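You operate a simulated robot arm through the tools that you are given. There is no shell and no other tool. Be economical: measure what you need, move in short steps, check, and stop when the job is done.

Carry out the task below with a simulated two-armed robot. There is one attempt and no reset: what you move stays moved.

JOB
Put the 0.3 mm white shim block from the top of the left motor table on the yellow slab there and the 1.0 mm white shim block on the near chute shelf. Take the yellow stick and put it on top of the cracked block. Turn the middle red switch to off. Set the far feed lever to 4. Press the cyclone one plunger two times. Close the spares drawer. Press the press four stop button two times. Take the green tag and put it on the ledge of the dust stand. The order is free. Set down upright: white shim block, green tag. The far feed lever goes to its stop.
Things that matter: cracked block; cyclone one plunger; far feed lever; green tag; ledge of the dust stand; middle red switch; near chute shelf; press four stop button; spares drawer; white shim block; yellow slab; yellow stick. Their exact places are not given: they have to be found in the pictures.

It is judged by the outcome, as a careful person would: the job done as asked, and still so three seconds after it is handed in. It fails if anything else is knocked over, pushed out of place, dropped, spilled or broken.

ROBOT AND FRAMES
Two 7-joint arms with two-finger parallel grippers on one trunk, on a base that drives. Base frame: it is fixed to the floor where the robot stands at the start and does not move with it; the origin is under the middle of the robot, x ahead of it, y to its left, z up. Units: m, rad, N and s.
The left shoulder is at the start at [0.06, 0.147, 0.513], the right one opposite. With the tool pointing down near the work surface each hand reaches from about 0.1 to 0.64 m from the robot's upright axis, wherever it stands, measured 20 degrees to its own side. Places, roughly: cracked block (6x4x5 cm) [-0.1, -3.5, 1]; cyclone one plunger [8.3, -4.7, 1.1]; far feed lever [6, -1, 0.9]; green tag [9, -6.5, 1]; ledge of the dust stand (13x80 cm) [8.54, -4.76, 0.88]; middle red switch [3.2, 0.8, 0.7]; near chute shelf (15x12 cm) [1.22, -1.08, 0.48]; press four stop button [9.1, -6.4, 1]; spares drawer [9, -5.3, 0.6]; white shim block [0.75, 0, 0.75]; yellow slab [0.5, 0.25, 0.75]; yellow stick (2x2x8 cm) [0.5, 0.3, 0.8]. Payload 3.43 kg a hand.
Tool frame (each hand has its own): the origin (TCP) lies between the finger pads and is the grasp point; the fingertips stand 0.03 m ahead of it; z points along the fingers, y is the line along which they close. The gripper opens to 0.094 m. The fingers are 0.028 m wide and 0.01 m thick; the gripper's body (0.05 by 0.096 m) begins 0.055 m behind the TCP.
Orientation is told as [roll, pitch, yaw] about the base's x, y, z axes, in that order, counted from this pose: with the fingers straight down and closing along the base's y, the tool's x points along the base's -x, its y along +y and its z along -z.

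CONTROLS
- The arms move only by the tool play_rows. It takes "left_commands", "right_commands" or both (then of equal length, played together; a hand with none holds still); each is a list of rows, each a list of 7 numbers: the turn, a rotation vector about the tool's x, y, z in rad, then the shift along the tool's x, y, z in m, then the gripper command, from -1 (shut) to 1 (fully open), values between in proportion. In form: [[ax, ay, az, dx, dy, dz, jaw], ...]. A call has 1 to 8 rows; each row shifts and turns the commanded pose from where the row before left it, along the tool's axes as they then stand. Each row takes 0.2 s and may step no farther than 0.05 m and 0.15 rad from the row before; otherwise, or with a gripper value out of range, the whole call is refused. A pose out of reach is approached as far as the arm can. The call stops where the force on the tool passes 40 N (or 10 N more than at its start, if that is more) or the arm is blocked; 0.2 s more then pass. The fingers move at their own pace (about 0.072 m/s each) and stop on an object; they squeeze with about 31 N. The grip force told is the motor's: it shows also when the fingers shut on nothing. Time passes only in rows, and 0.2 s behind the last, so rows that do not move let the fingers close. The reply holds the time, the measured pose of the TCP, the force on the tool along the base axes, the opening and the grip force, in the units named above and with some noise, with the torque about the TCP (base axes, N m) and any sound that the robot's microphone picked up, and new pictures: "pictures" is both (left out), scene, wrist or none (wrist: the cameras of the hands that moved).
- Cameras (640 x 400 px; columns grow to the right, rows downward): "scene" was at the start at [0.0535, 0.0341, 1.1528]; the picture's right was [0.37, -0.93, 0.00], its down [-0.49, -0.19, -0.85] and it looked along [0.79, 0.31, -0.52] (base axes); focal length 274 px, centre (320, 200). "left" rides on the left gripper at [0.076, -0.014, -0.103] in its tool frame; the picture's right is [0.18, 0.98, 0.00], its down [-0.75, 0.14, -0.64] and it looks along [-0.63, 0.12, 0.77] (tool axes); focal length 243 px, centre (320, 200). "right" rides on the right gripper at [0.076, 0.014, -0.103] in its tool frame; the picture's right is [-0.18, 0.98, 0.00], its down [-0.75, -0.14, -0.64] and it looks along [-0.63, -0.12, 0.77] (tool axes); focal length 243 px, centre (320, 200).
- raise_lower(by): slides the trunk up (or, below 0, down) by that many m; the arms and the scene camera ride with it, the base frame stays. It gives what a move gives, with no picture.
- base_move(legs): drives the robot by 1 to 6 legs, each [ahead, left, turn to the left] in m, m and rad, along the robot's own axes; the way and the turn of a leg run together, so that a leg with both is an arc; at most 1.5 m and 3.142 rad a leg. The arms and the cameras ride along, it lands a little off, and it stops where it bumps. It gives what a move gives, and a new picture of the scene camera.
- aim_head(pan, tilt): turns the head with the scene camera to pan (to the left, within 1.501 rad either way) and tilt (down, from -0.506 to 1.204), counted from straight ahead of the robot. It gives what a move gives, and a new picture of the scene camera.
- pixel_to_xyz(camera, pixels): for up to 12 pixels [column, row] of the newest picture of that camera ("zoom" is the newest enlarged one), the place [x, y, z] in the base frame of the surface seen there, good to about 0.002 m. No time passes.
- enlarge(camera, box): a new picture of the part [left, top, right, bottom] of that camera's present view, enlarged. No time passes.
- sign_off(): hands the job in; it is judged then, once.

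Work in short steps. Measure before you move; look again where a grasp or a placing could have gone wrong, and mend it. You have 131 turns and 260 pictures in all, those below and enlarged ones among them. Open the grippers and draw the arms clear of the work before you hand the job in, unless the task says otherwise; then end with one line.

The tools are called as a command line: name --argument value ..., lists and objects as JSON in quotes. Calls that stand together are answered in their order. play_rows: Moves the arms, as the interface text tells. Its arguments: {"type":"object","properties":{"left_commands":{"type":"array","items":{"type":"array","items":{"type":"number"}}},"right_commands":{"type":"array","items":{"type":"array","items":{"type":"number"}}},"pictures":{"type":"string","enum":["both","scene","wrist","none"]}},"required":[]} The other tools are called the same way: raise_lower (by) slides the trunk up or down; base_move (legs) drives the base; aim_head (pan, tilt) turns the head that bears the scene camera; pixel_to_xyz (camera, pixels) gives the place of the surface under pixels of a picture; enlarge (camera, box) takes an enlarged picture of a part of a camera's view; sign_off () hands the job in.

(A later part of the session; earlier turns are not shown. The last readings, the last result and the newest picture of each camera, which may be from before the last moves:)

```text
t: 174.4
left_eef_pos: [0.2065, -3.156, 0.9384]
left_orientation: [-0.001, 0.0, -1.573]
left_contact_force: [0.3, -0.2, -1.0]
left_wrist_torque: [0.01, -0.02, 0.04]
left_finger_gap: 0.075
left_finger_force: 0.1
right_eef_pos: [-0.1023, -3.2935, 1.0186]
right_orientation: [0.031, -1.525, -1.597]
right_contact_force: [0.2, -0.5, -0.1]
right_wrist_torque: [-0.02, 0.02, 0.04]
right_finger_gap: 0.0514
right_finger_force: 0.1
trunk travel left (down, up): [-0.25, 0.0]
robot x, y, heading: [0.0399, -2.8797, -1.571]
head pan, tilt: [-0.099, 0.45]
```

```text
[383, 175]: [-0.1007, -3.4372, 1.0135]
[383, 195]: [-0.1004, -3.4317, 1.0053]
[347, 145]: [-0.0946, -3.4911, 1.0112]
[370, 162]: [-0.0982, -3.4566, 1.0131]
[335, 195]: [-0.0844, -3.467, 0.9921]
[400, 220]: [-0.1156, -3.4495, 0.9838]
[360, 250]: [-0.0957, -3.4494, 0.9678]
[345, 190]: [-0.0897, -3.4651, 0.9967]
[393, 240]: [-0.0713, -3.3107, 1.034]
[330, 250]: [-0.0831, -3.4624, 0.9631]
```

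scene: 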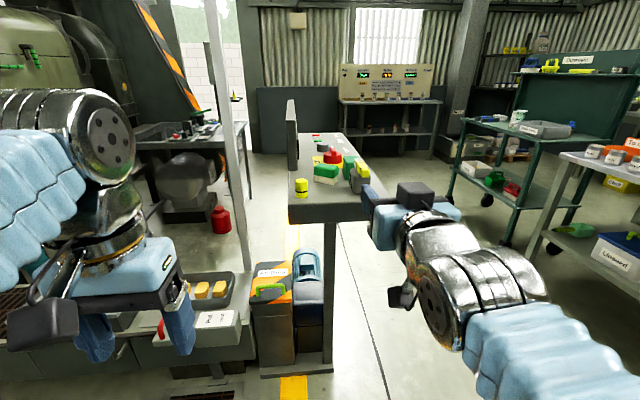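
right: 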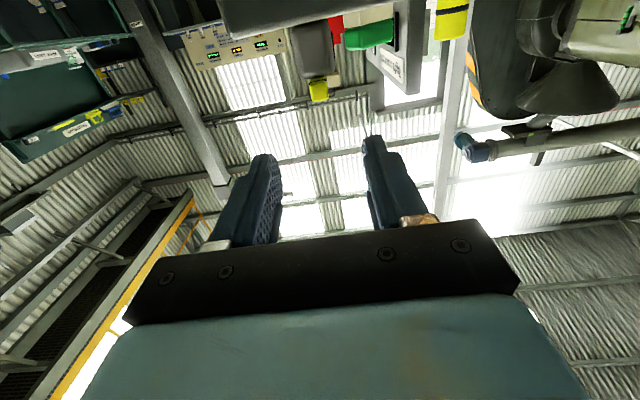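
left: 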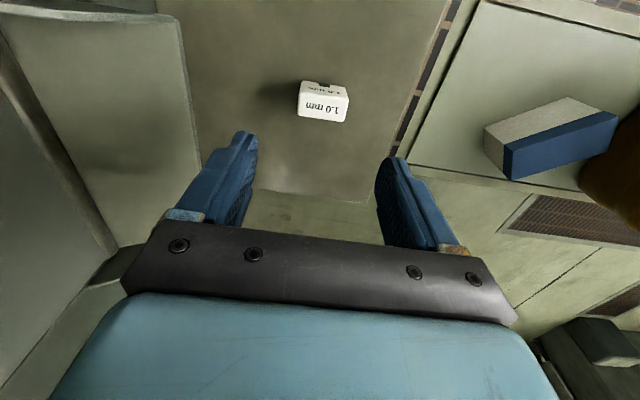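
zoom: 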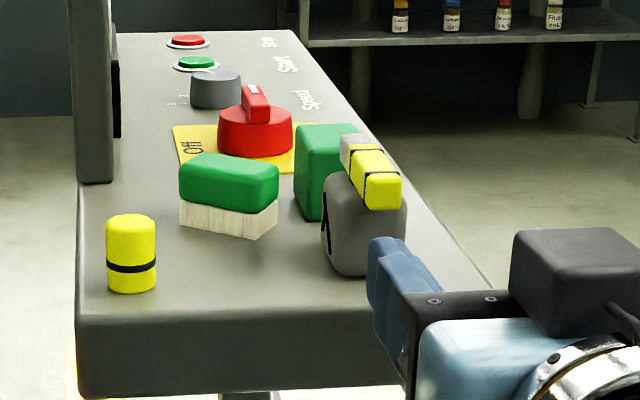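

Stick lies flat and stable on the cracked block (y −3.43…−3.505 over block −3.45…−3.51). Retract and pitch the right hand back down.

play_rows --right_commands '[[0, 0, 0, 0, 0, -0.045, 0.1], [0, 0, 0, 0.02, 0, -0.04, 0.1], [0, 0, 0, 0.02, -0.02, -0.03, 0.1], [0, 0.145, 0, 0.02, -0.03, 0, 0.1], [0, 0.145, 0, 0, -0.03, 0, 0.1], [0, 0.145, 0, 0, 0, 0, 0.1], [0, 0.145, 0, 0, 0, 0, 0.1], [0, 0.145, 0, 0, 0, 0, 0.1]]' --pictures "none"

play_rows --right_commands '[[0, 0.145, 0, 0, 0, 0, 0.1], [0, 0.145, 0, 0, 0, 0, 0.1], [0, 0.145, 0, 0, 0, 0, 0.1], [0, 0.145, 0, 0, 0, 0, 0.1], [0, 0.145, 0, 0, 0, 0, 0.1], [0, 0.07, 0, 0, 0, 0, 0.1]]' --pictures "none"

base_move --legs '[[-0.85, 0, 0], [0, 0, 1.571], [1.4, 0, 0]]'

aim_head --pan 0.0 --tilt 0.2

```text
t: 176.2
left_eef_pos: [0.2052, -3.1566, 0.9385]
left_orientation: [0.0, 0.002, -1.575]
left_contact_force: [-0.4, -0.1, -0.5]
left_wrist_torque: [0.0, -0.01, -0.01]
left_finger_gap: 0.0749
left_finger_force: 0.1
right_eef_pos: [-0.1817, -3.177, 0.964]
right_orientation: [0.003, -0.8, -1.571]
right_contact_force: [0.3, 0.2, -1.0]
right_wrist_torque: [-0.01, 0.0, -0.02]
right_finger_gap: 0.0513
right_finger_force: 0.0
trunk travel left (down, up): [-0.25, 0.0]
robot x, y, heading: [0.0455, -2.8772, -1.563]
head pan, tilt: [-0.099, 0.45]
```

```text
t: 177.6
left_eef_pos: [0.2049, -3.156, 0.9396]
left_orientation: [-0.001, -0.001, -1.573]
left_contact_force: [-0.8, -0.2, -1.0]
left_wrist_torque: [-0.02, 0.02, -0.01]
left_finger_gap: 0.0752
left_finger_force: 0.0
right_eef_pos: [-0.1821, -3.1779, 0.9634]
right_orientation: [0.0, -0.004, -1.568]
right_contact_force: [-0.1, 0.2, 0.5]
right_wrist_torque: [0.01, -0.04, 0.01]
right_finger_gap: 0.052
right_finger_force: 0.1
trunk travel left (down, up): [-0.25, 0.0]
robot x, y, heading: [0.0426, -2.8777, -1.568]
head pan, tilt: [-0.099, 0.45]
```

```text
t: 192.6
left_eef_pos: [1.7244, -1.8664, 0.9387]
left_orientation: [0.002, 0.0, -0.006]
left_contact_force: [-0.1, -0.2, 0.2]
left_wrist_torque: [-0.01, 0.02, -0.01]
left_finger_gap: 0.0752
left_finger_force: 0.0
right_eef_pos: [1.7449, -2.253, 0.9634]
right_orientation: [0.001, -0.005, -0.003]
right_contact_force: [0.0, -0.1, -0.2]
right_wrist_torque: [0.0, 0.02, 0.02]
right_finger_gap: 0.0517
right_finger_force: 0.0
trunk travel left (down, up): [-0.25, 0.0]
robot x, y, heading: [1.4432, -2.0267, -0.003]
head pan, tilt: [-0.099, 0.45]
```

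scene: 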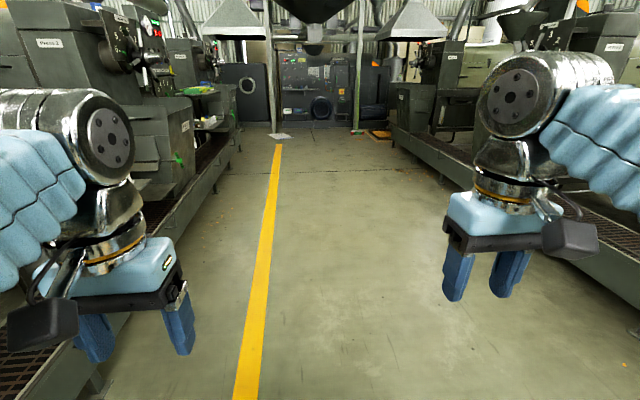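

```text
t: 193.3
left_eef_pos: [1.7257, -1.8661, 0.9385]
left_orientation: [0.0, 0.001, -0.007]
left_contact_force: [0.0, -0.8, 0.5]
left_wrist_torque: [-0.03, -0.03, -0.02]
left_finger_gap: 0.0751
left_finger_force: 0.1
right_eef_pos: [1.7444, -2.2529, 0.9635]
right_orientation: [0.0, -0.005, -0.004]
right_contact_force: [0.4, -0.6, 0.1]
right_wrist_torque: [0.0, 0.02, 0.04]
right_finger_gap: 0.0518
right_finger_force: 0.0
trunk travel left (down, up): [-0.25, 0.0]
robot x, y, heading: [1.4472, -2.0301, -0.002]
head pan, tilt: [0.0, 0.201]
```

scene: 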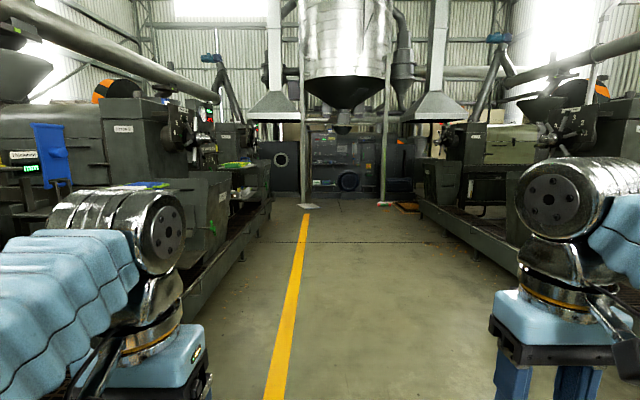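

Corridor is clear. Drive ahead 3.7 m along it.

base_move --legs '[[1.5, 0, 0], [1.5, 0, 0], [0.7, 0, 0]]'

aim_head --pan 0.9 --tilt 0.3

```text
t: 211.2
left_eef_pos: [5.4206, -1.8616, 0.9381]
left_orientation: [-0.001, -0.001, -0.004]
left_contact_force: [-0.5, 0.3, -0.3]
left_wrist_torque: [-0.01, -0.01, -0.01]
left_finger_gap: 0.0751
left_finger_force: 0.0
right_eef_pos: [5.4404, -2.2489, 0.9641]
right_orientation: [0.003, -0.006, -0.001]
right_contact_force: [-0.2, -0.1, -0.7]
right_wrist_torque: [0.0, -0.01, 0.01]
right_finger_gap: 0.0517
right_finger_force: 0.0
trunk travel left (down, up): [-0.25, 0.0]
robot x, y, heading: [5.1445, -2.0224, 0.007]
head pan, tilt: [0.0, 0.201]
```

scene: 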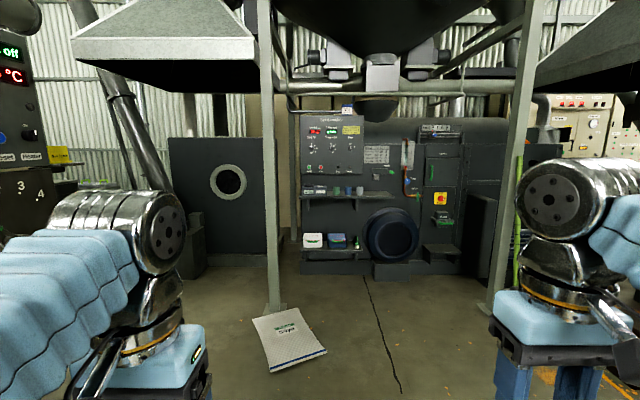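

```text
t: 212.4
left_eef_pos: [5.4202, -1.8604, 0.938]
left_orientation: [0.0, -0.001, -0.005]
left_contact_force: [0.4, -0.7, 0.2]
left_wrist_torque: [0.01, 0.02, -0.02]
left_finger_gap: 0.0752
left_finger_force: 0.1
right_eef_pos: [5.4412, -2.249, 0.9637]
right_orientation: [0.002, -0.006, -0.003]
right_contact_force: [0.2, -0.7, -0.2]
right_wrist_torque: [0.03, 0.0, -0.02]
right_finger_gap: 0.0514
right_finger_force: 0.0
trunk travel left (down, up): [-0.25, 0.0]
robot x, y, heading: [5.1472, -2.0186, -0.0]
head pan, tilt: [0.901, 0.3]
```

scene: 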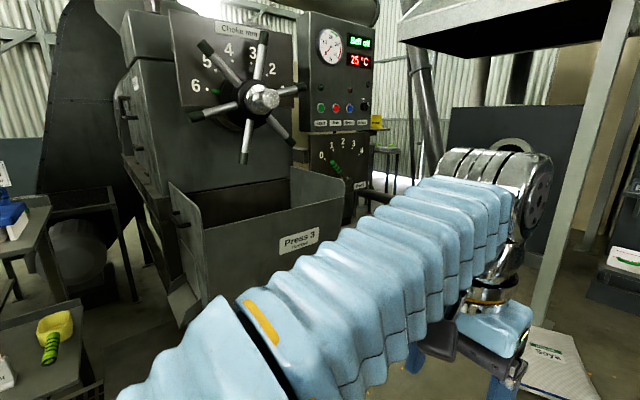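

Feed dial at about (340,155). Zoom and measure.

enlarge --camera "scene" --box '[296, 110, 392, 200]'

pixel_to_xyz --camera "scene" --pixels '[[338, 166], [330, 160], [322, 156], [332, 145], [342, 141], [353, 143], [360, 153], [335, 185], [310, 190], [320, 225], [335, 100]]'

```text
4.44 times, centred on (344, 155) of scene
```

zoom: 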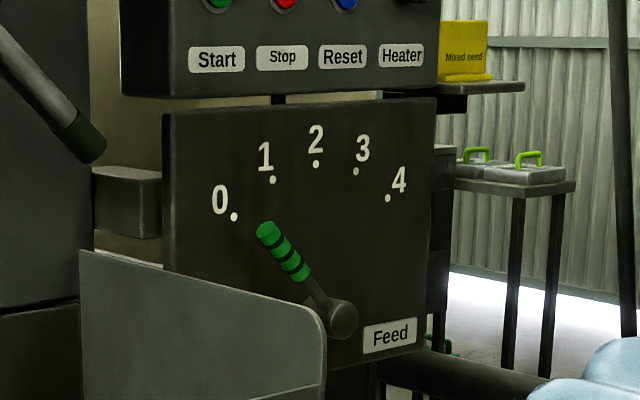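

```text
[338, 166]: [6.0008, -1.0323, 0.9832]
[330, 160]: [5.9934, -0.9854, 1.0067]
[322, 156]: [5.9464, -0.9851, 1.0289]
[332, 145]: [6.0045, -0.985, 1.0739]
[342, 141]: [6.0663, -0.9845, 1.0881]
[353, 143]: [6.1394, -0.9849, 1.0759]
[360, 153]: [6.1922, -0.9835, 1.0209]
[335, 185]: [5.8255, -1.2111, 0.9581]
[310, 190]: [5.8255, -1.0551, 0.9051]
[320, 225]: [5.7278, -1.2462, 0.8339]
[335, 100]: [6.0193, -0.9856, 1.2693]
```

pixel_to_xyz --camera "zoom" --pixels '[[342, 318], [330, 315], [318, 295], [300, 272], [285, 250], [266, 232], [262, 226], [235, 217], [388, 198], [316, 165], [425, 290], [400, 130]]'

aim_head --pan 0.35 --tilt 0.6

```text
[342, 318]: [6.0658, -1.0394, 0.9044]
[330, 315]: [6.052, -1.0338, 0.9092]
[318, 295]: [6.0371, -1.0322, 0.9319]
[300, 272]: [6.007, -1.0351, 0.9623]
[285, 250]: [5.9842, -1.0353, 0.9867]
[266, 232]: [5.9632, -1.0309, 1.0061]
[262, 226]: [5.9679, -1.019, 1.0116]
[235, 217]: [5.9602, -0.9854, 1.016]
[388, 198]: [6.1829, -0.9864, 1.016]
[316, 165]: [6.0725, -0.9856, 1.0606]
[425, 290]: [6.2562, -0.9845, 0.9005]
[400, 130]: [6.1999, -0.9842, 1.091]
```

```text
t: 213.4
left_eef_pos: [5.4197, -1.8615, 0.9386]
left_orientation: [0.001, 0.001, -0.005]
left_contact_force: [0.0, 0.0, 0.9]
left_wrist_torque: [0.01, 0.0, -0.01]
left_finger_gap: 0.0751
left_finger_force: 0.0
right_eef_pos: [5.4406, -2.2476, 0.9638]
right_orientation: [0.003, -0.005, -0.003]
right_contact_force: [-0.5, -0.9, 0.2]
right_wrist_torque: [-0.01, 0.02, -0.02]
right_finger_gap: 0.0516
right_finger_force: 0.2
trunk travel left (down, up): [-0.25, 0.0]
robot x, y, heading: [5.1416, -2.0213, 0.005]
head pan, tilt: [0.351, 0.6]
```

scene: 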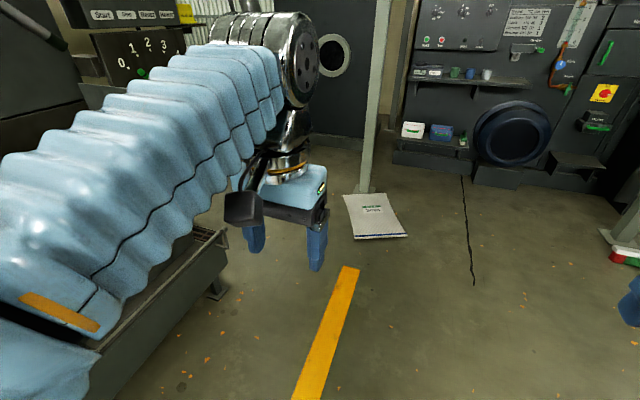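

pixel_to_xyz --camera "scene" --pixels '[[365, 190], [345, 195], [355, 238], [405, 235], [215, 295], [228, 245], [215, 230], [345, 300], [300, 330]]'

base_move --legs '[[0.85, 0, 0], [0, 0, 1.571]]'

aim_head --pan -0.1 --tilt 0.45

```text
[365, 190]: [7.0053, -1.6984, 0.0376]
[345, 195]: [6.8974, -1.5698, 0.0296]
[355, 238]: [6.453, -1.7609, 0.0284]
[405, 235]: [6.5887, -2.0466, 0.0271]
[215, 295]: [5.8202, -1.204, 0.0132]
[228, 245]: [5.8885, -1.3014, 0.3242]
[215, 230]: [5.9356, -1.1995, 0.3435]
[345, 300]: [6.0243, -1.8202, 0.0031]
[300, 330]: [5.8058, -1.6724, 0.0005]
```

```text
t: 221.7
left_eef_pos: [5.8312, -1.7438, 0.9392]
left_orientation: [0.001, -0.001, 1.554]
left_contact_force: [0.7, -0.1, 0.4]
left_wrist_torque: [0.04, 0.0, -0.01]
left_finger_gap: 0.0753
left_finger_force: 0.0
right_eef_pos: [6.2181, -1.7255, 0.9636]
right_orientation: [0.002, -0.005, 1.559]
right_contact_force: [0.2, 0.3, -0.1]
right_wrist_torque: [0.02, 0.0, 0.03]
right_finger_gap: 0.0517
right_finger_force: 0.0
trunk travel left (down, up): [-0.25, 0.0]
robot x, y, heading: [5.9899, -2.0235, 1.56]
head pan, tilt: [0.351, 0.6]
```

scene: 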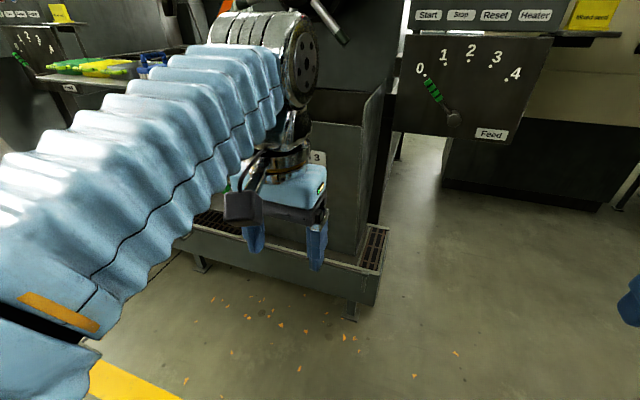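

```text
t: 222.6
left_eef_pos: [5.8324, -1.7433, 0.9389]
left_orientation: [0.0, -0.001, 1.554]
left_contact_force: [-0.3, -0.5, -0.3]
left_wrist_torque: [-0.03, 0.01, -0.01]
left_finger_gap: 0.0752
left_finger_force: 0.1
right_eef_pos: [6.2191, -1.727, 0.9635]
right_orientation: [0.001, -0.006, 1.559]
right_contact_force: [0.0, 0.4, 0.0]
right_wrist_torque: [-0.02, -0.04, -0.04]
right_finger_gap: 0.0519
right_finger_force: 0.2
trunk travel left (down, up): [-0.25, 0.0]
robot x, y, heading: [5.9896, -2.0257, 1.563]
head pan, tilt: [-0.099, 0.45]
```

scene: 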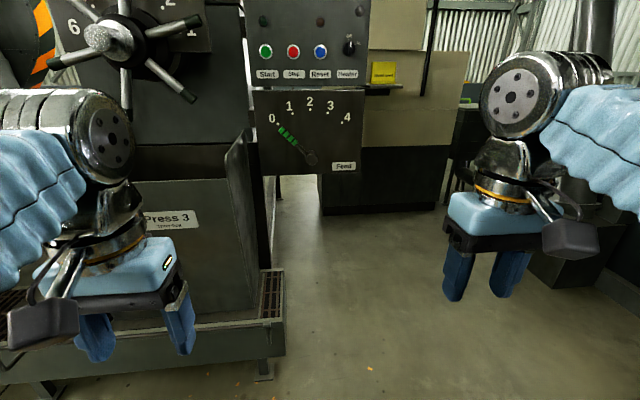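

Lever pivot (6.071, 0.906) in x–z, knob at (5.988,0.985), y ≈ −1.035; 0 is at −45°, 4 at +45°. Move closer and pitch the right hand forward.

base_move --legs '[[0.35, 0.08, 0.01]]'

play_rows --right_commands '[[0, -0.145, 0, 0, 0, 0, -1], [0, -0.145, 0, 0, 0, 0, -1], [0, -0.145, 0, 0, 0, 0, -1], [0, -0.145, 0, 0, 0, 0, -1], [0, -0.145, 0, 0, 0, 0, -1], [0, -0.145, 0, 0, 0, 0, -1], [0, -0.145, 0, 0, 0, 0, -1], [0, -0.145, 0, 0, 0, 0, -1]]' --pictures "none"

play_rows --right_commands '[[0, -0.145, 0, 0, 0, 0, -1], [0, -0.145, 0, 0, 0, 0, -1], [0, -0.12, 0, 0, 0, 0, -1]]' --pictures "scene"

```text
t: 224.9
left_eef_pos: [5.7488, -1.3899, 0.9388]
left_orientation: [0.0, 0.001, 1.566]
left_contact_force: [-0.8, -0.6, 0.1]
left_wrist_torque: [0.01, 0.03, 0.06]
left_finger_gap: 0.0753
left_finger_force: 0.1
right_eef_pos: [6.1353, -1.3671, 0.9645]
right_orientation: [0.002, -0.005, 1.571]
right_contact_force: [0.1, -0.3, -0.3]
right_wrist_torque: [-0.01, -0.02, 0.02]
right_finger_gap: 0.0514
right_finger_force: 0.0
trunk travel left (down, up): [-0.25, 0.0]
robot x, y, heading: [5.916, -1.6709, 1.576]
head pan, tilt: [-0.099, 0.45]
```

scene: 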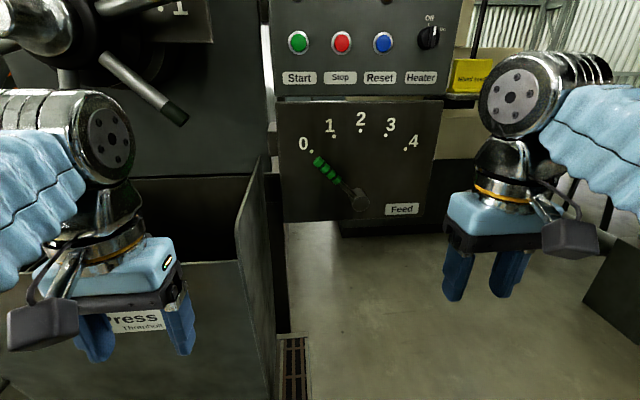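

```text
t: 226.7
left_eef_pos: [5.7478, -1.3896, 0.9379]
left_orientation: [-0.001, -0.001, 1.566]
left_contact_force: [-0.1, 0.9, 0.1]
left_wrist_torque: [0.01, -0.01, -0.05]
left_finger_gap: 0.0754
left_finger_force: 0.0
right_eef_pos: [6.1351, -1.3674, 0.9656]
right_orientation: [0.003, -1.166, 1.569]
right_contact_force: [0.4, -0.4, -0.2]
right_wrist_torque: [-0.01, -0.01, 0.03]
right_finger_gap: 0.0
right_finger_force: 30.8
trunk travel left (down, up): [-0.25, 0.0]
robot x, y, heading: [5.9111, -1.6653, 1.575]
head pan, tilt: [-0.099, 0.45]
```

```text
t: 227.5
left_eef_pos: [5.7481, -1.3897, 0.9384]
left_orientation: [0.001, 0.0, 1.567]
left_contact_force: [-0.7, -0.2, 0.9]
left_wrist_torque: [-0.02, -0.02, 0.02]
left_finger_gap: 0.0752
left_finger_force: 0.1
right_eef_pos: [6.1357, -1.3681, 0.9649]
right_orientation: [2.988, -1.563, -1.417]
right_contact_force: [0.8, 0.6, 0.7]
right_wrist_torque: [0.01, -0.01, 0.02]
right_finger_gap: 0.0
right_finger_force: 31.0
trunk travel left (down, up): [-0.25, 0.0]
robot x, y, heading: [5.9086, -1.6718, 1.573]
head pan, tilt: [-0.099, 0.45]
```

scene: 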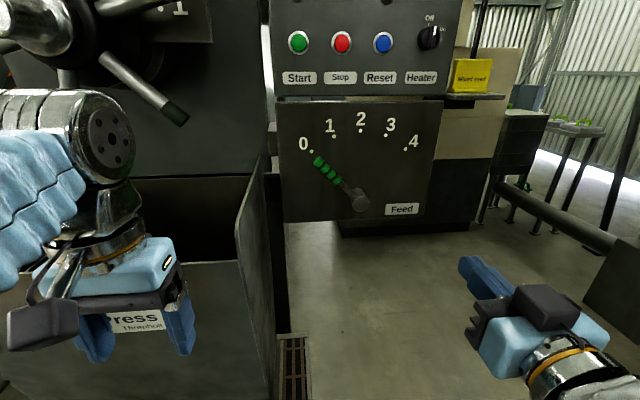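

Level. Move to the lower-left front of the knob: (5.95, −1.14, 0.945).

play_rows --right_commands '[[0, 0, 0, 0.0033, 0.031, 0.038, -1], [0, 0, 0, 0.0033, 0.031, 0.038, -1], [0, 0, 0, 0.0033, 0.031, 0.038, -1], [0, 0, 0, 0.0033, 0.031, 0.038, -1], [0, 0, 0, 0.0033, 0.031, 0.038, -1], [0, 0, 0, 0.0033, 0.031, 0.038, -1], [0, 0, 0, 0, 0, 0, -1]]' --pictures "scene"

```text
t: 229.0
left_eef_pos: [5.7489, -1.3899, 0.9383]
left_orientation: [0.001, -0.001, 1.569]
left_contact_force: [1.0, 0.1, 1.4]
left_wrist_torque: [-0.03, 0.02, -0.03]
left_finger_gap: 0.0753
left_finger_force: 0.0
right_eef_pos: [5.8837, -1.197, 0.9795]
right_orientation: [2.048, -1.464, -0.255]
right_contact_force: [-0.7, -0.8, 0.3]
right_wrist_torque: [-0.01, 0.02, 0.01]
right_finger_gap: 0.0002
right_finger_force: 31.1
trunk travel left (down, up): [-0.25, 0.0]
robot x, y, heading: [5.9125, -1.6705, 1.575]
head pan, tilt: [-0.099, 0.45]
stopped in row 7 (right hand): the arm was blocked; the commanded pose is now the measured one
```

scene: 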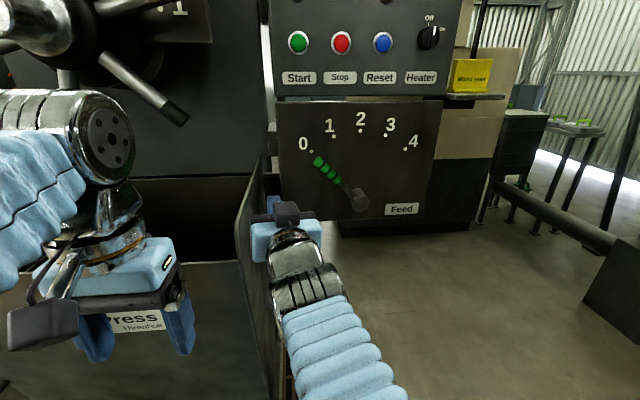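

The hand met the bin's flared wall. Back off along the tool axis and check.

play_rows --right_commands '[[0, 0, 0, 0, -0.01, -0.04, -1], [0, 0, 0, 0, -0.02, -0.04, -1], [0, 0, 0, 0, -0.02, -0.02, -1]]' --pictures "both"

```text
t: 229.8
left_eef_pos: [5.7479, -1.3893, 0.9387]
left_orientation: [0.001, 0.0, 1.567]
left_contact_force: [-0.8, -0.2, 0.2]
left_wrist_torque: [-0.01, -0.02, -0.01]
left_finger_gap: 0.075
left_finger_force: 0.0
right_eef_pos: [5.9534, -1.2825, 0.9697]
right_orientation: [2.058, -1.466, -0.266]
right_contact_force: [-0.7, -0.9, 0.5]
right_wrist_torque: [0.01, -0.02, 0.0]
right_finger_gap: 0.0
right_finger_force: 31.2
trunk travel left (down, up): [-0.25, 0.0]
robot x, y, heading: [5.9093, -1.6661, 1.58]
head pan, tilt: [-0.099, 0.45]
```

scene: 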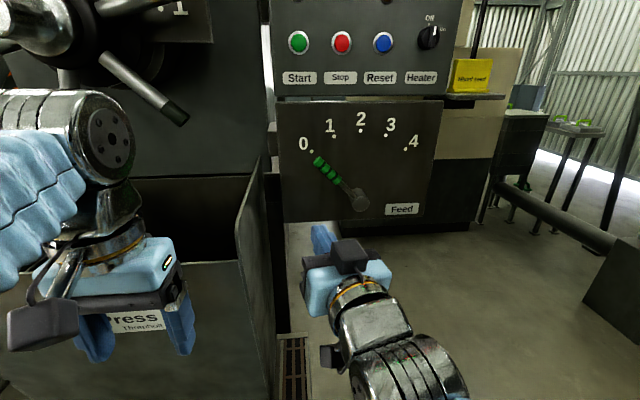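
right: 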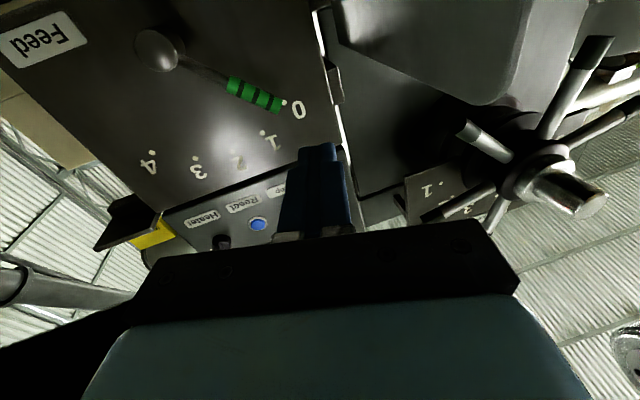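

Lever untouched. The arm likely ran into a joint limit reaching across. Restore its orientation, pull back, and shift the base left 0.14 m.

play_rows --right_commands '[[0.111, 0.025, -0.046, 0, 0, 0, -1], [0.111, 0.025, -0.046, 0, 0, 0, -1], [0, 0, 0, 0, -0.03, -0.035, -1], [0, 0, 0, 0, -0.03, -0.035, -1]]' --pictures "none"

base_move --legs '[[0, 0.14, 0]]'

```text
t: 230.8
left_eef_pos: [5.7467, -1.3901, 0.939]
left_orientation: [0.0, -0.001, 1.567]
left_contact_force: [0.0, 0.0, 0.3]
left_wrist_torque: [0.02, 0.02, -0.02]
left_finger_gap: 0.0751
left_finger_force: 0.0
right_eef_pos: [6.012, -1.3521, 0.9707]
right_orientation: [0.123, -1.561, 1.448]
right_contact_force: [-0.4, 0.0, 0.7]
right_wrist_torque: [-0.03, -0.03, -0.02]
right_finger_gap: 0.0
right_finger_force: 30.9
trunk travel left (down, up): [-0.25, 0.0]
robot x, y, heading: [5.9107, -1.666, 1.579]
head pan, tilt: [-0.099, 0.45]
```

```text
t: 232.1
left_eef_pos: [5.6089, -1.3904, 0.9387]
left_orientation: [0.001, 0.0, 1.569]
left_contact_force: [0.5, 0.2, 0.9]
left_wrist_torque: [0.0, 0.02, 0.0]
left_finger_gap: 0.0755
left_finger_force: 0.1
right_eef_pos: [5.8724, -1.3533, 0.9712]
right_orientation: [0.332, -1.559, 1.238]
right_contact_force: [-0.8, -0.4, 0.6]
right_wrist_torque: [0.0, -0.03, -0.03]
right_finger_gap: 0.0
right_finger_force: 30.6
trunk travel left (down, up): [-0.25, 0.0]
robot x, y, heading: [5.769, -1.6721, 1.58]
head pan, tilt: [-0.099, 0.45]
```

scene: 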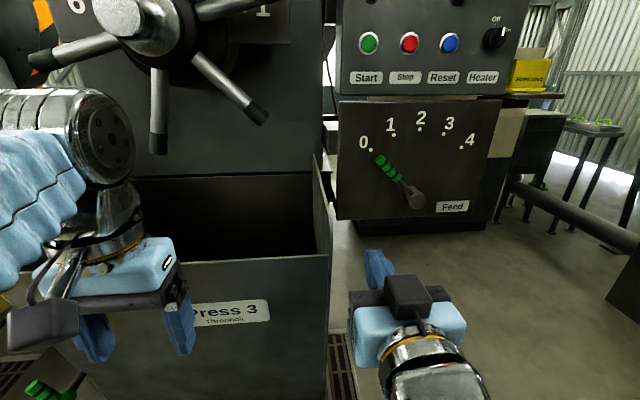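

Now aligned: shift to x≈5.955, z≈0.945 and go forward.

play_rows --right_commands '[[0, 0, 0, 0.013, -0.042, 0, -1], [0, 0, 0, 0.013, -0.042, 0, -1], [0, 0, 0, 0, 0, 0.045, -1], [0, 0, 0, 0, 0, 0.045, -1], [0, 0, 0, 0, 0, 0.045, -1], [0, 0, 0, 0, 0, 0.045, -1], [0, 0, 0, 0, 0, 0.045, -1], [0, 0, 0, 0, 0, 0.045, -1]]' --pictures "scene"

```text
t: 233.9
left_eef_pos: [5.6086, -1.3897, 0.938]
left_orientation: [0.001, 0.0, 1.57]
left_contact_force: [0.3, -0.9, 0.0]
left_wrist_torque: [0.0, -0.01, -0.04]
left_finger_gap: 0.0755
left_finger_force: 0.0
right_eef_pos: [5.959, -1.0836, 0.9425]
right_orientation: [0.457, -1.559, 1.111]
right_contact_force: [-0.8, 0.4, 0.4]
right_wrist_torque: [0.03, -0.05, 0.0]
right_finger_gap: 0.0
right_finger_force: 30.6
trunk travel left (down, up): [-0.25, 0.0]
robot x, y, heading: [5.7721, -1.6664, 1.577]
head pan, tilt: [-0.099, 0.45]
```

scene: 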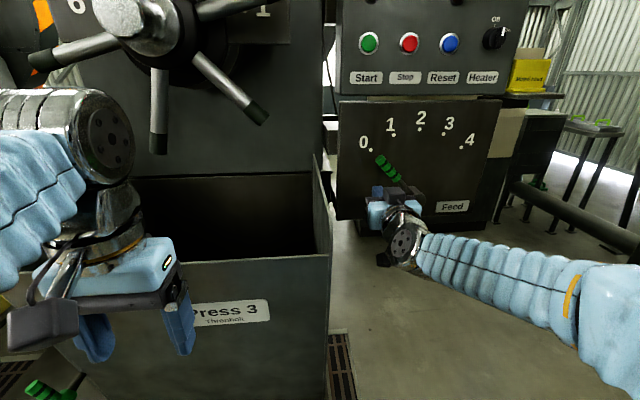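

Good. Go in 35 mm and push the lever along its arc clockwise.

play_rows --right_commands '[[0, 0, 0, 0, 0, 0.035, -1], [0, 0, 0, -0.0235, -0.01, 0, -1], [0, 0, 0, -0.026, -0.021, 0, -1], [0, 0, 0, -0.018, -0.025, 0, -1], [0, 0, 0, -0.011, -0.031, 0, -1], [0, 0, 0, -0.0026, -0.031, 0, -1], [0, 0, 0, 0, 0, 0, -1]]' --pictures "scene"

```text
t: 235.5
left_eef_pos: [5.6069, -1.3905, 0.9377]
left_orientation: [0.002, -0.001, 1.569]
left_contact_force: [-0.2, 0.2, 0.0]
left_wrist_torque: [0.02, 0.0, 0.02]
left_finger_gap: 0.0752
left_finger_force: 0.0
right_eef_pos: [6.0765, -1.0474, 1.0203]
right_orientation: [0.333, -1.559, 1.236]
right_contact_force: [-0.2, -0.1, -0.6]
right_wrist_torque: [0.0, 0.03, 0.0]
right_finger_gap: 0.0001
right_finger_force: 30.9
trunk travel left (down, up): [-0.25, 0.0]
robot x, y, heading: [5.7684, -1.6707, 1.577]
head pan, tilt: [-0.099, 0.45]
```

scene: 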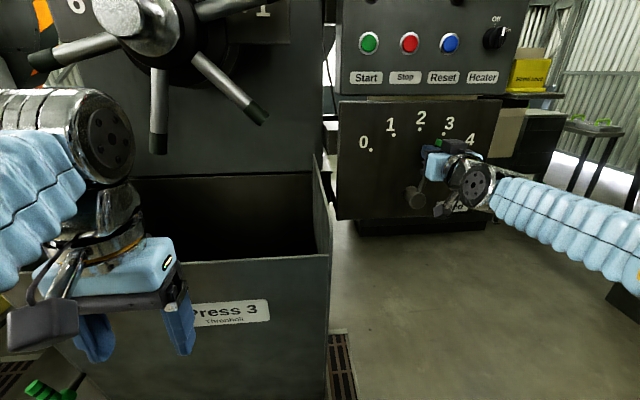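

The lever moves along. Continue the arc to the stop at 4.

play_rows --right_commands '[[0, 0, 0, 0.005, -0.029, 0, -1], [0, 0, 0, 0.0126, -0.027, 0, -1], [0, 0, 0, 0.009, -0.013, 0, -1], [0, 0, 0, 0.009, -0.01, 0, -1], [0, 0, 0, 0.007, -0.007, 0, -1], [0, 0, 0, 0, 0, 0, -1]]' --pictures "scene"

```text
t: 236.4
left_eef_pos: [5.6055, -1.3917, 0.9387]
left_orientation: [0.0, -0.002, 1.571]
left_contact_force: [-0.6, 0.2, -0.5]
left_wrist_torque: [0.01, 0.01, 0.01]
left_finger_gap: 0.0752
left_finger_force: 0.0
right_eef_pos: [6.1339, -1.0476, 1.0015]
right_orientation: [-3.044, -1.558, -1.642]
right_contact_force: [-10.4, -3.6, 7.7]
right_wrist_torque: [0.15, 0.08, 0.2]
right_finger_gap: 0.0
right_finger_force: 31.1
trunk travel left (down, up): [-0.25, 0.0]
robot x, y, heading: [5.7687, -1.6698, 1.576]
head pan, tilt: [-0.099, 0.45]
stopped in row 4 (right hand): the force on the tool passed its limit at 46 N (the readings are from after the stop); the commanded pose is now the measured one
```

scene: 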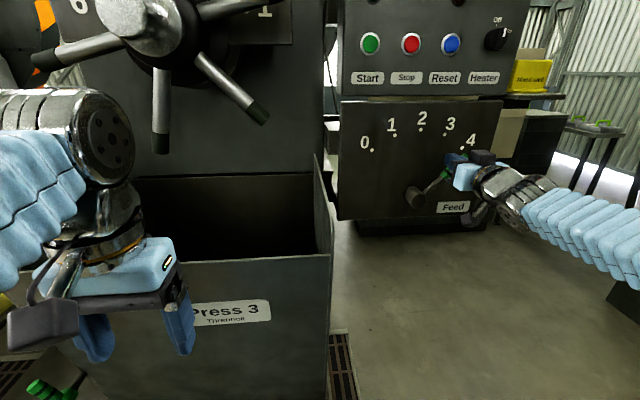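

At the stop (46 N). Back off and check the lever.

play_rows --right_commands '[[0, 0, 0, -0.005, 0.012, 0, -1], [0, 0, 0, 0, 0, -0.045, -1], [0, 0, 0, 0, 0, -0.045, -1], [0, 0, 0, 0, 0, -0.045, -1], [0, 0, 0, 0, 0, -0.045, -1], [0, 0, 0, 0, 0, -0.045, -1], [0, 0, 0, 0, 0, -0.045, -1]]' --pictures "none"

enlarge --camera "scene" --box '[330, 90, 510, 230]'

```text
t: 238.1
left_eef_pos: [5.6074, -1.3912, 0.9388]
left_orientation: [-0.002, -0.001, 1.569]
left_contact_force: [0.1, 0.0, -0.8]
left_wrist_torque: [-0.02, 0.0, -0.03]
left_finger_gap: 0.0753
left_finger_force: 0.0
right_eef_pos: [6.1329, -1.319, 1.0007]
right_orientation: [2.766, -1.564, -1.174]
right_contact_force: [-0.1, 0.2, 0.3]
right_wrist_torque: [0.01, -0.01, 0.0]
right_finger_gap: 0.0
right_finger_force: 31.5
trunk travel left (down, up): [-0.25, 0.0]
robot x, y, heading: [5.7696, -1.6672, 1.577]
head pan, tilt: [-0.099, 0.45]
```

```text
2.86 times, centred on (420, 160) of scene
```

zoom: 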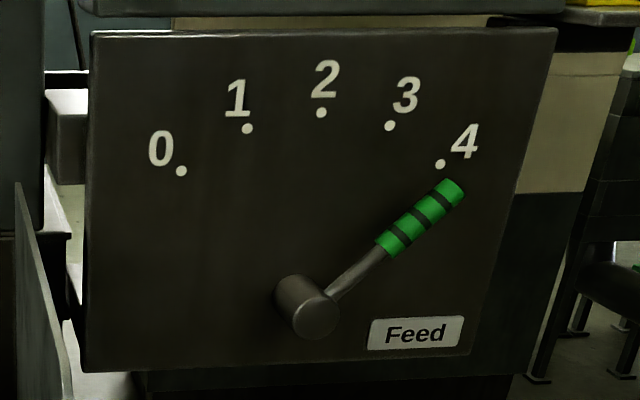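

Lever stands at 4. Tuck the right hand, back up and turn toward the far area.

play_rows --right_commands '[[0, 0, 0, 0.01, 0.04, -0.01, -1], [0, 0, 0, 0.01, 0.04, -0.01, -1], [0, 0, 0, 0.01, 0.04, -0.01, -1]]' --pictures "none"

base_move --legs '[[-0.4, 0, 0], [0, 0, -2.5]]'

aim_head --pan 0.0 --tilt 0.35

```text
t: 238.8
left_eef_pos: [5.6069, -1.3909, 0.9395]
left_orientation: [-0.001, 0.0, 1.57]
left_contact_force: [-0.5, 0.2, -0.2]
left_wrist_torque: [0.01, 0.02, -0.01]
left_finger_gap: 0.0751
left_finger_force: 0.0
right_eef_pos: [6.0134, -1.3497, 0.9706]
right_orientation: [2.979, -1.56, -1.386]
right_contact_force: [0.3, 1.2, -0.3]
right_wrist_torque: [-0.01, 0.0, 0.0]
right_finger_gap: 0.0
right_finger_force: 31.0
trunk travel left (down, up): [-0.25, 0.0]
robot x, y, heading: [5.7693, -1.6669, 1.577]
head pan, tilt: [-0.099, 0.45]
```

```text
t: 247.2
left_eef_pos: [6.0666, -2.195, 0.9388]
left_orientation: [0.0, -0.001, -0.932]
left_contact_force: [0.2, -0.1, 0.0]
left_wrist_torque: [-0.01, -0.01, 0.0]
left_finger_gap: 0.0752
left_finger_force: 0.1
right_eef_pos: [5.7658, -2.4691, 0.9714]
right_orientation: [2.998, -1.564, 2.374]
right_contact_force: [0.0, 0.3, -0.3]
right_wrist_torque: [0.01, -0.04, -0.02]
right_finger_gap: 0.0
right_finger_force: 30.7
trunk travel left (down, up): [-0.25, 0.0]
robot x, y, heading: [5.7724, -2.0682, -0.921]
head pan, tilt: [-0.099, 0.45]
```

scene: 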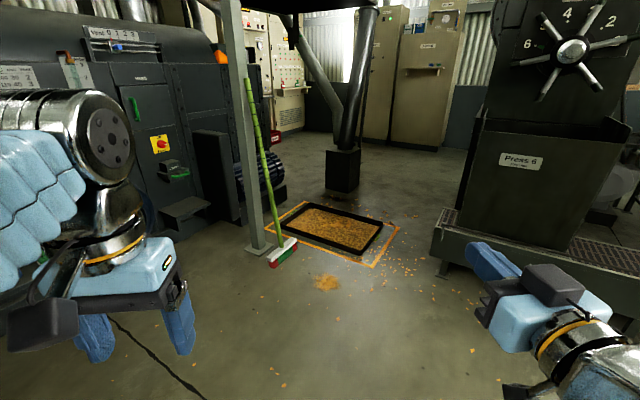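

```text
t: 247.9
left_eef_pos: [6.0672, -2.1949, 0.9393]
left_orientation: [0.0, 0.0, -0.932]
left_contact_force: [-0.1, -0.6, -0.3]
left_wrist_torque: [0.0, 0.02, 0.01]
left_finger_gap: 0.075
left_finger_force: 0.0
right_eef_pos: [5.7681, -2.468, 0.9722]
right_orientation: [3.014, -1.562, 2.36]
right_contact_force: [0.5, 0.1, 0.0]
right_wrist_torque: [0.02, 0.02, -0.02]
right_finger_gap: 0.0
right_finger_force: 31.5
trunk travel left (down, up): [-0.25, 0.0]
robot x, y, heading: [5.7735, -2.0709, -0.926]
head pan, tilt: [0.0, 0.351]
```

scene: 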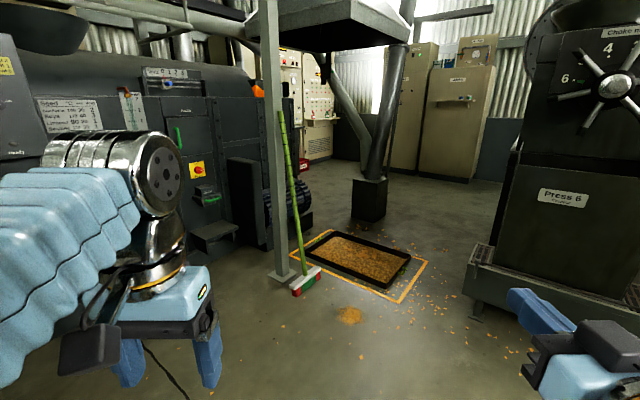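

Measure obstacles: broom, tray, hood leg, conveyor corner, cabinets.

pixel_to_xyz --camera "scene" --pixels '[[285, 280], [305, 293], [330, 232], [427, 262], [400, 302], [295, 255], [370, 215], [467, 270], [480, 310], [245, 240], [300, 215], [450, 182]]'

aim_head --pan -0.45 --tilt 0.3

```text
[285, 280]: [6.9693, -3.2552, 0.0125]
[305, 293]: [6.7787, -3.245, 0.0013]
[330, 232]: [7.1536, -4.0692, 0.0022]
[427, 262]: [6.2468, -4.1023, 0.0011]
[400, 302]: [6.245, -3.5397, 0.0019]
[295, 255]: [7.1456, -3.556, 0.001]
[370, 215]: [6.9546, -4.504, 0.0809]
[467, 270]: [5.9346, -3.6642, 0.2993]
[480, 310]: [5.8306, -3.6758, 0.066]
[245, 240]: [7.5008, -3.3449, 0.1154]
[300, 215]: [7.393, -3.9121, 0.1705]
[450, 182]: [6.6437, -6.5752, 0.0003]
```

```text
t: 248.8
left_eef_pos: [6.0677, -2.1943, 0.9389]
left_orientation: [-0.001, -0.001, -0.932]
left_contact_force: [0.4, 0.8, -0.4]
left_wrist_torque: [-0.03, 0.02, -0.01]
left_finger_gap: 0.0753
left_finger_force: 0.0
right_eef_pos: [5.7674, -2.4689, 0.9711]
right_orientation: [3.005, -1.561, 2.369]
right_contact_force: [0.6, 0.7, -0.2]
right_wrist_torque: [-0.01, 0.02, -0.02]
right_finger_gap: 0.0001
right_finger_force: 30.8
trunk travel left (down, up): [-0.25, 0.0]
robot x, y, heading: [5.7732, -2.072, -0.921]
head pan, tilt: [-0.45, 0.3]
```

scene: 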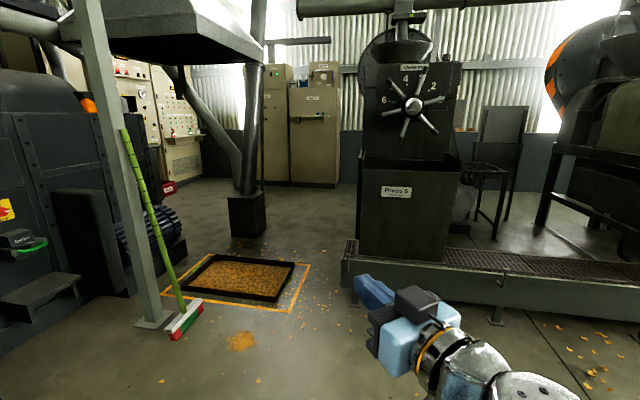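

pixel_to_xyz --camera "scene" --pixels '[[294, 263], [275, 302], [218, 255], [183, 290], [240, 270], [345, 285], [310, 265], [290, 312], [345, 242], [265, 235], [170, 325], [200, 303]]'

enlarge --camera "scene" --box '[140, 200, 380, 350]'

```text
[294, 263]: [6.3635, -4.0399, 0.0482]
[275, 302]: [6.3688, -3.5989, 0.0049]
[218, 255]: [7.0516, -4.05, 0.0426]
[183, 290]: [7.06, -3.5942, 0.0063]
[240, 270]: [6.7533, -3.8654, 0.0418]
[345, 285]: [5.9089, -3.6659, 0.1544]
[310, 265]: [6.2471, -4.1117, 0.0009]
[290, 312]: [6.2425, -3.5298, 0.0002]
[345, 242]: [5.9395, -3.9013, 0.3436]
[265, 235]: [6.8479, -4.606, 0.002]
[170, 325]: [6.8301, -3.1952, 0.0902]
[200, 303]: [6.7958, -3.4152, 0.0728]
```

```text
2.67 times, centred on (260, 275) of scene
```

zoom: 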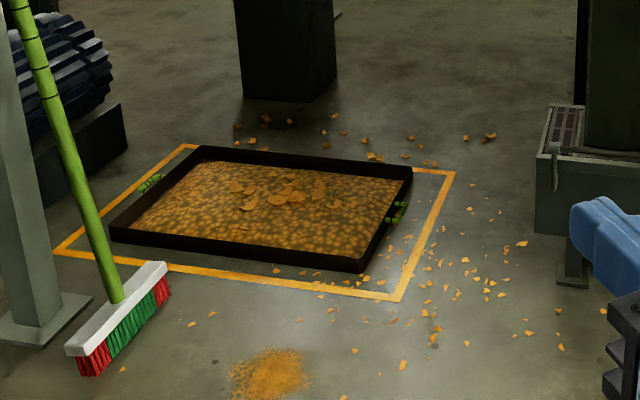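

Tray spans x 6.365–7.06, y −3.60…−4.05; the gap to the conveyor end (x 5.94) is 0.42 m. Check my own footprint by looking down.

aim_head --pan 0.0 --tilt 1.2

pixel_to_xyz --camera "scene" --pixels '[[320, 200], [320, 240], [320, 280], [320, 320], [240, 300], [400, 300], [200, 340], [440, 340], [160, 380], [480, 380], [320, 390], [320, 160]]'

```text
t: 250.0
left_eef_pos: [6.067, -2.1946, 0.9386]
left_orientation: [0.002, 0.001, -0.932]
left_contact_force: [0.0, -0.1, -0.9]
left_wrist_torque: [0.01, -0.02, 0.02]
left_finger_gap: 0.0753
left_finger_force: 0.0
right_eef_pos: [5.7666, -2.4681, 0.9702]
right_orientation: [3.002, -1.562, 2.371]
right_contact_force: [-0.5, -0.1, 0.2]
right_wrist_torque: [-0.01, 0.0, -0.02]
right_finger_gap: 0.0
right_finger_force: 30.7
trunk travel left (down, up): [-0.25, 0.0]
robot x, y, heading: [5.7727, -2.067, -0.926]
head pan, tilt: [0.0, 1.201]
```

scene: 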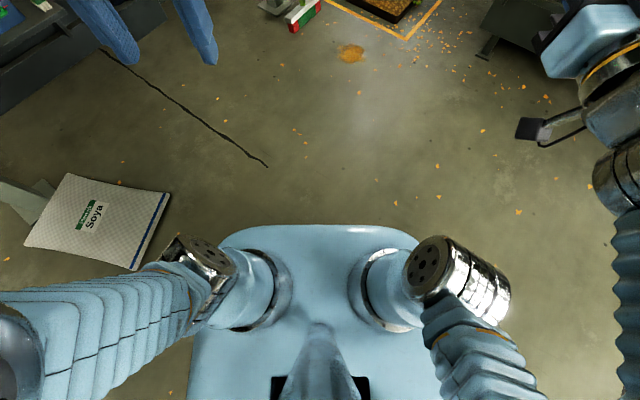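

```text
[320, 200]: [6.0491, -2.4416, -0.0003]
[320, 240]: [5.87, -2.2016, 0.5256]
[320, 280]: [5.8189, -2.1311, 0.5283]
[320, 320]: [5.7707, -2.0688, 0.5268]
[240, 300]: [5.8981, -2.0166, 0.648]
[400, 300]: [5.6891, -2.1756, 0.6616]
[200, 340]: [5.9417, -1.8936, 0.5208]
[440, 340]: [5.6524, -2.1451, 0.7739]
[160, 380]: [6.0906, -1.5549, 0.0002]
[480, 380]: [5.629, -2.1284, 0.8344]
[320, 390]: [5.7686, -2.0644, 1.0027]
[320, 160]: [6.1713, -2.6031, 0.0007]
```

Body is about ±0.24 wide and ±0.2 long, so that gap is too tight. Look NE for a passage past the feed panel.

base_move --legs '[[0, 0, 1.8]]'

aim_head --pan 0.0 --tilt 0.3

```text
t: 254.8
left_eef_pos: [5.8214, -1.752, 0.9396]
left_orientation: [0.001, -0.001, 0.885]
left_contact_force: [0.3, -0.3, -0.1]
left_wrist_torque: [-0.03, -0.01, -0.02]
left_finger_gap: 0.075
left_finger_force: 0.1
right_eef_pos: [6.1614, -1.9785, 0.9717]
right_orientation: [3.007, -1.562, -2.101]
right_contact_force: [-0.6, -0.2, -0.2]
right_wrist_torque: [0.0, -0.03, -0.03]
right_finger_gap: 0.0002
right_finger_force: 30.8
trunk travel left (down, up): [-0.25, 0.0]
robot x, y, heading: [5.7701, -2.0696, 0.889]
head pan, tilt: [0.0, 1.201]
```

scene: 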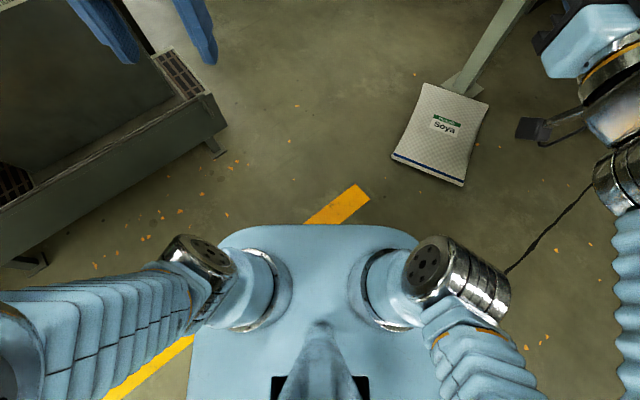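

```text
t: 256.0
left_eef_pos: [5.8231, -1.752, 0.9391]
left_orientation: [-0.001, -0.001, 0.883]
left_contact_force: [-0.2, -0.8, 0.6]
left_wrist_torque: [0.0, 0.02, 0.01]
left_finger_gap: 0.0752
left_finger_force: 0.1
right_eef_pos: [6.1624, -1.978, 0.9713]
right_orientation: [3.017, -1.563, -2.113]
right_contact_force: [-0.1, 0.0, -0.4]
right_wrist_torque: [0.01, -0.02, -0.01]
right_finger_gap: 0.0001
right_finger_force: 30.9
trunk travel left (down, up): [-0.25, 0.0]
robot x, y, heading: [5.7743, -2.0687, 0.889]
head pan, tilt: [0.0, 0.3]
```

scene: 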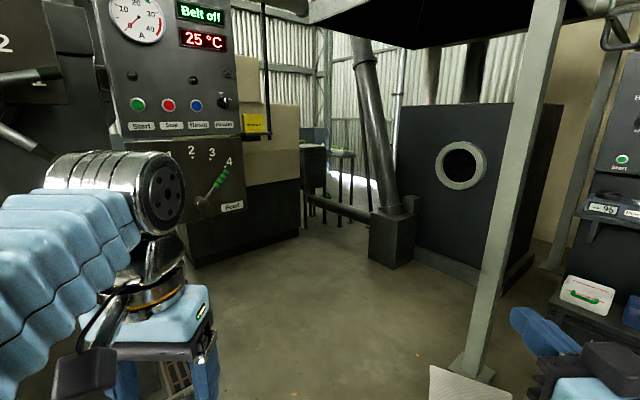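

A low pipe closes that way. I take the long way: back west along the corridor.

base_move --legs '[[0, 0, 2.252], [1.5, 0, 0], [1.5, 0, 0], [1.5, 0, 0], [1.5, 0, 0], [0.45, 0, 0]]'

base_move --legs '[[0, 0, -1.571], [1.5, 0, 0]]'

aim_head --pan 0.0 --tilt 0.45

```text
t: 292.4
left_eef_pos: [-0.9842, -2.4704, 0.9386]
left_orientation: [0.0, 0.0, -3.115]
left_contact_force: [-0.4, 0.3, 0.0]
left_wrist_torque: [-0.03, 0.01, 0.02]
left_finger_gap: 0.0752
left_finger_force: 0.0
right_eef_pos: [-1.0343, -2.0662, 0.9713]
right_orientation: [3.013, -1.562, 0.176]
right_contact_force: [0.8, -0.6, 0.1]
right_wrist_torque: [-0.02, 0.01, -0.03]
right_finger_gap: 0.0003
right_finger_force: 31.0
trunk travel left (down, up): [-0.25, 0.0]
robot x, y, heading: [-0.7117, -2.3023, -3.111]
head pan, tilt: [0.0, 0.3]
```

scene: 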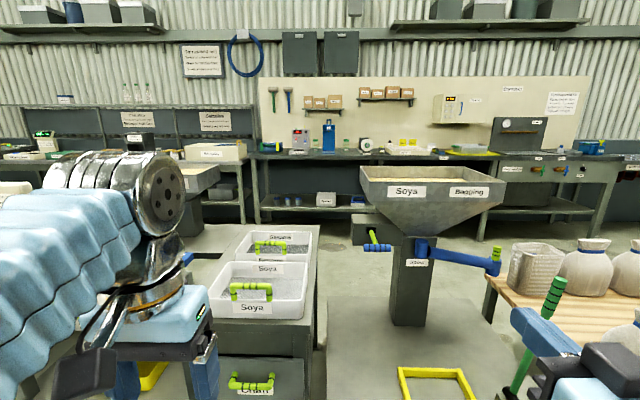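

```text
t: 303.6
left_eef_pos: [-0.9489, -0.5416, 0.9388]
left_orientation: [0.0, -0.001, 1.606]
left_contact_force: [-0.1, 0.5, -0.1]
left_wrist_torque: [0.02, 0.03, -0.02]
left_finger_gap: 0.0751
left_finger_force: 0.0
right_eef_pos: [-0.5444, -0.4861, 0.9702]
right_orientation: [3.02, -1.562, -1.39]
right_contact_force: [0.1, 0.3, 0.4]
right_wrist_torque: [0.02, 0.0, 0.01]
right_finger_gap: 0.0
right_finger_force: 30.9
trunk travel left (down, up): [-0.25, 0.0]
robot x, y, heading: [-0.7752, -0.8141, 1.617]
head pan, tilt: [0.0, 0.3]
```

scene: 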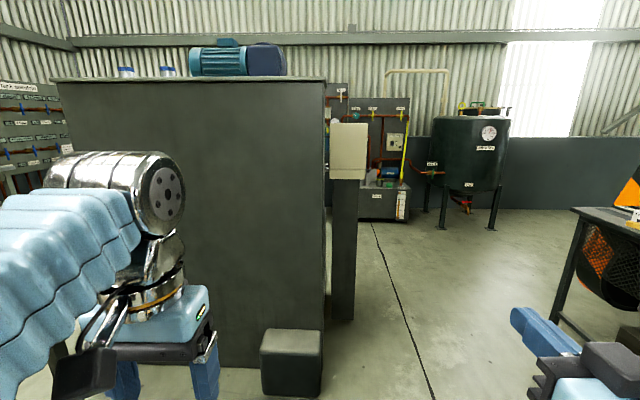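

```text
t: 304.3
left_eef_pos: [-0.9486, -0.5414, 0.9384]
left_orientation: [0.0, 0.002, 1.607]
left_contact_force: [0.5, 0.4, 0.2]
left_wrist_torque: [0.0, 0.0, 0.01]
left_finger_gap: 0.0755
left_finger_force: 0.1
right_eef_pos: [-0.5445, -0.4865, 0.9711]
right_orientation: [3.033, -1.565, -1.403]
right_contact_force: [-0.3, -0.2, 0.8]
right_wrist_torque: [-0.01, 0.02, 0.0]
right_finger_gap: 0.0
right_finger_force: 30.5
trunk travel left (down, up): [-0.25, 0.0]
robot x, y, heading: [-0.7729, -0.8111, 1.613]
head pan, tilt: [0.0, 0.45]
```

scene: 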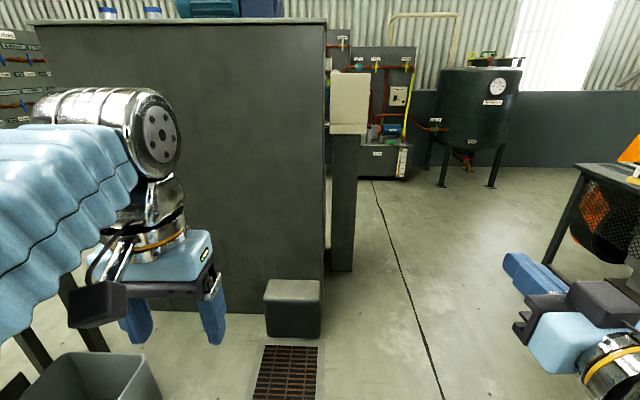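

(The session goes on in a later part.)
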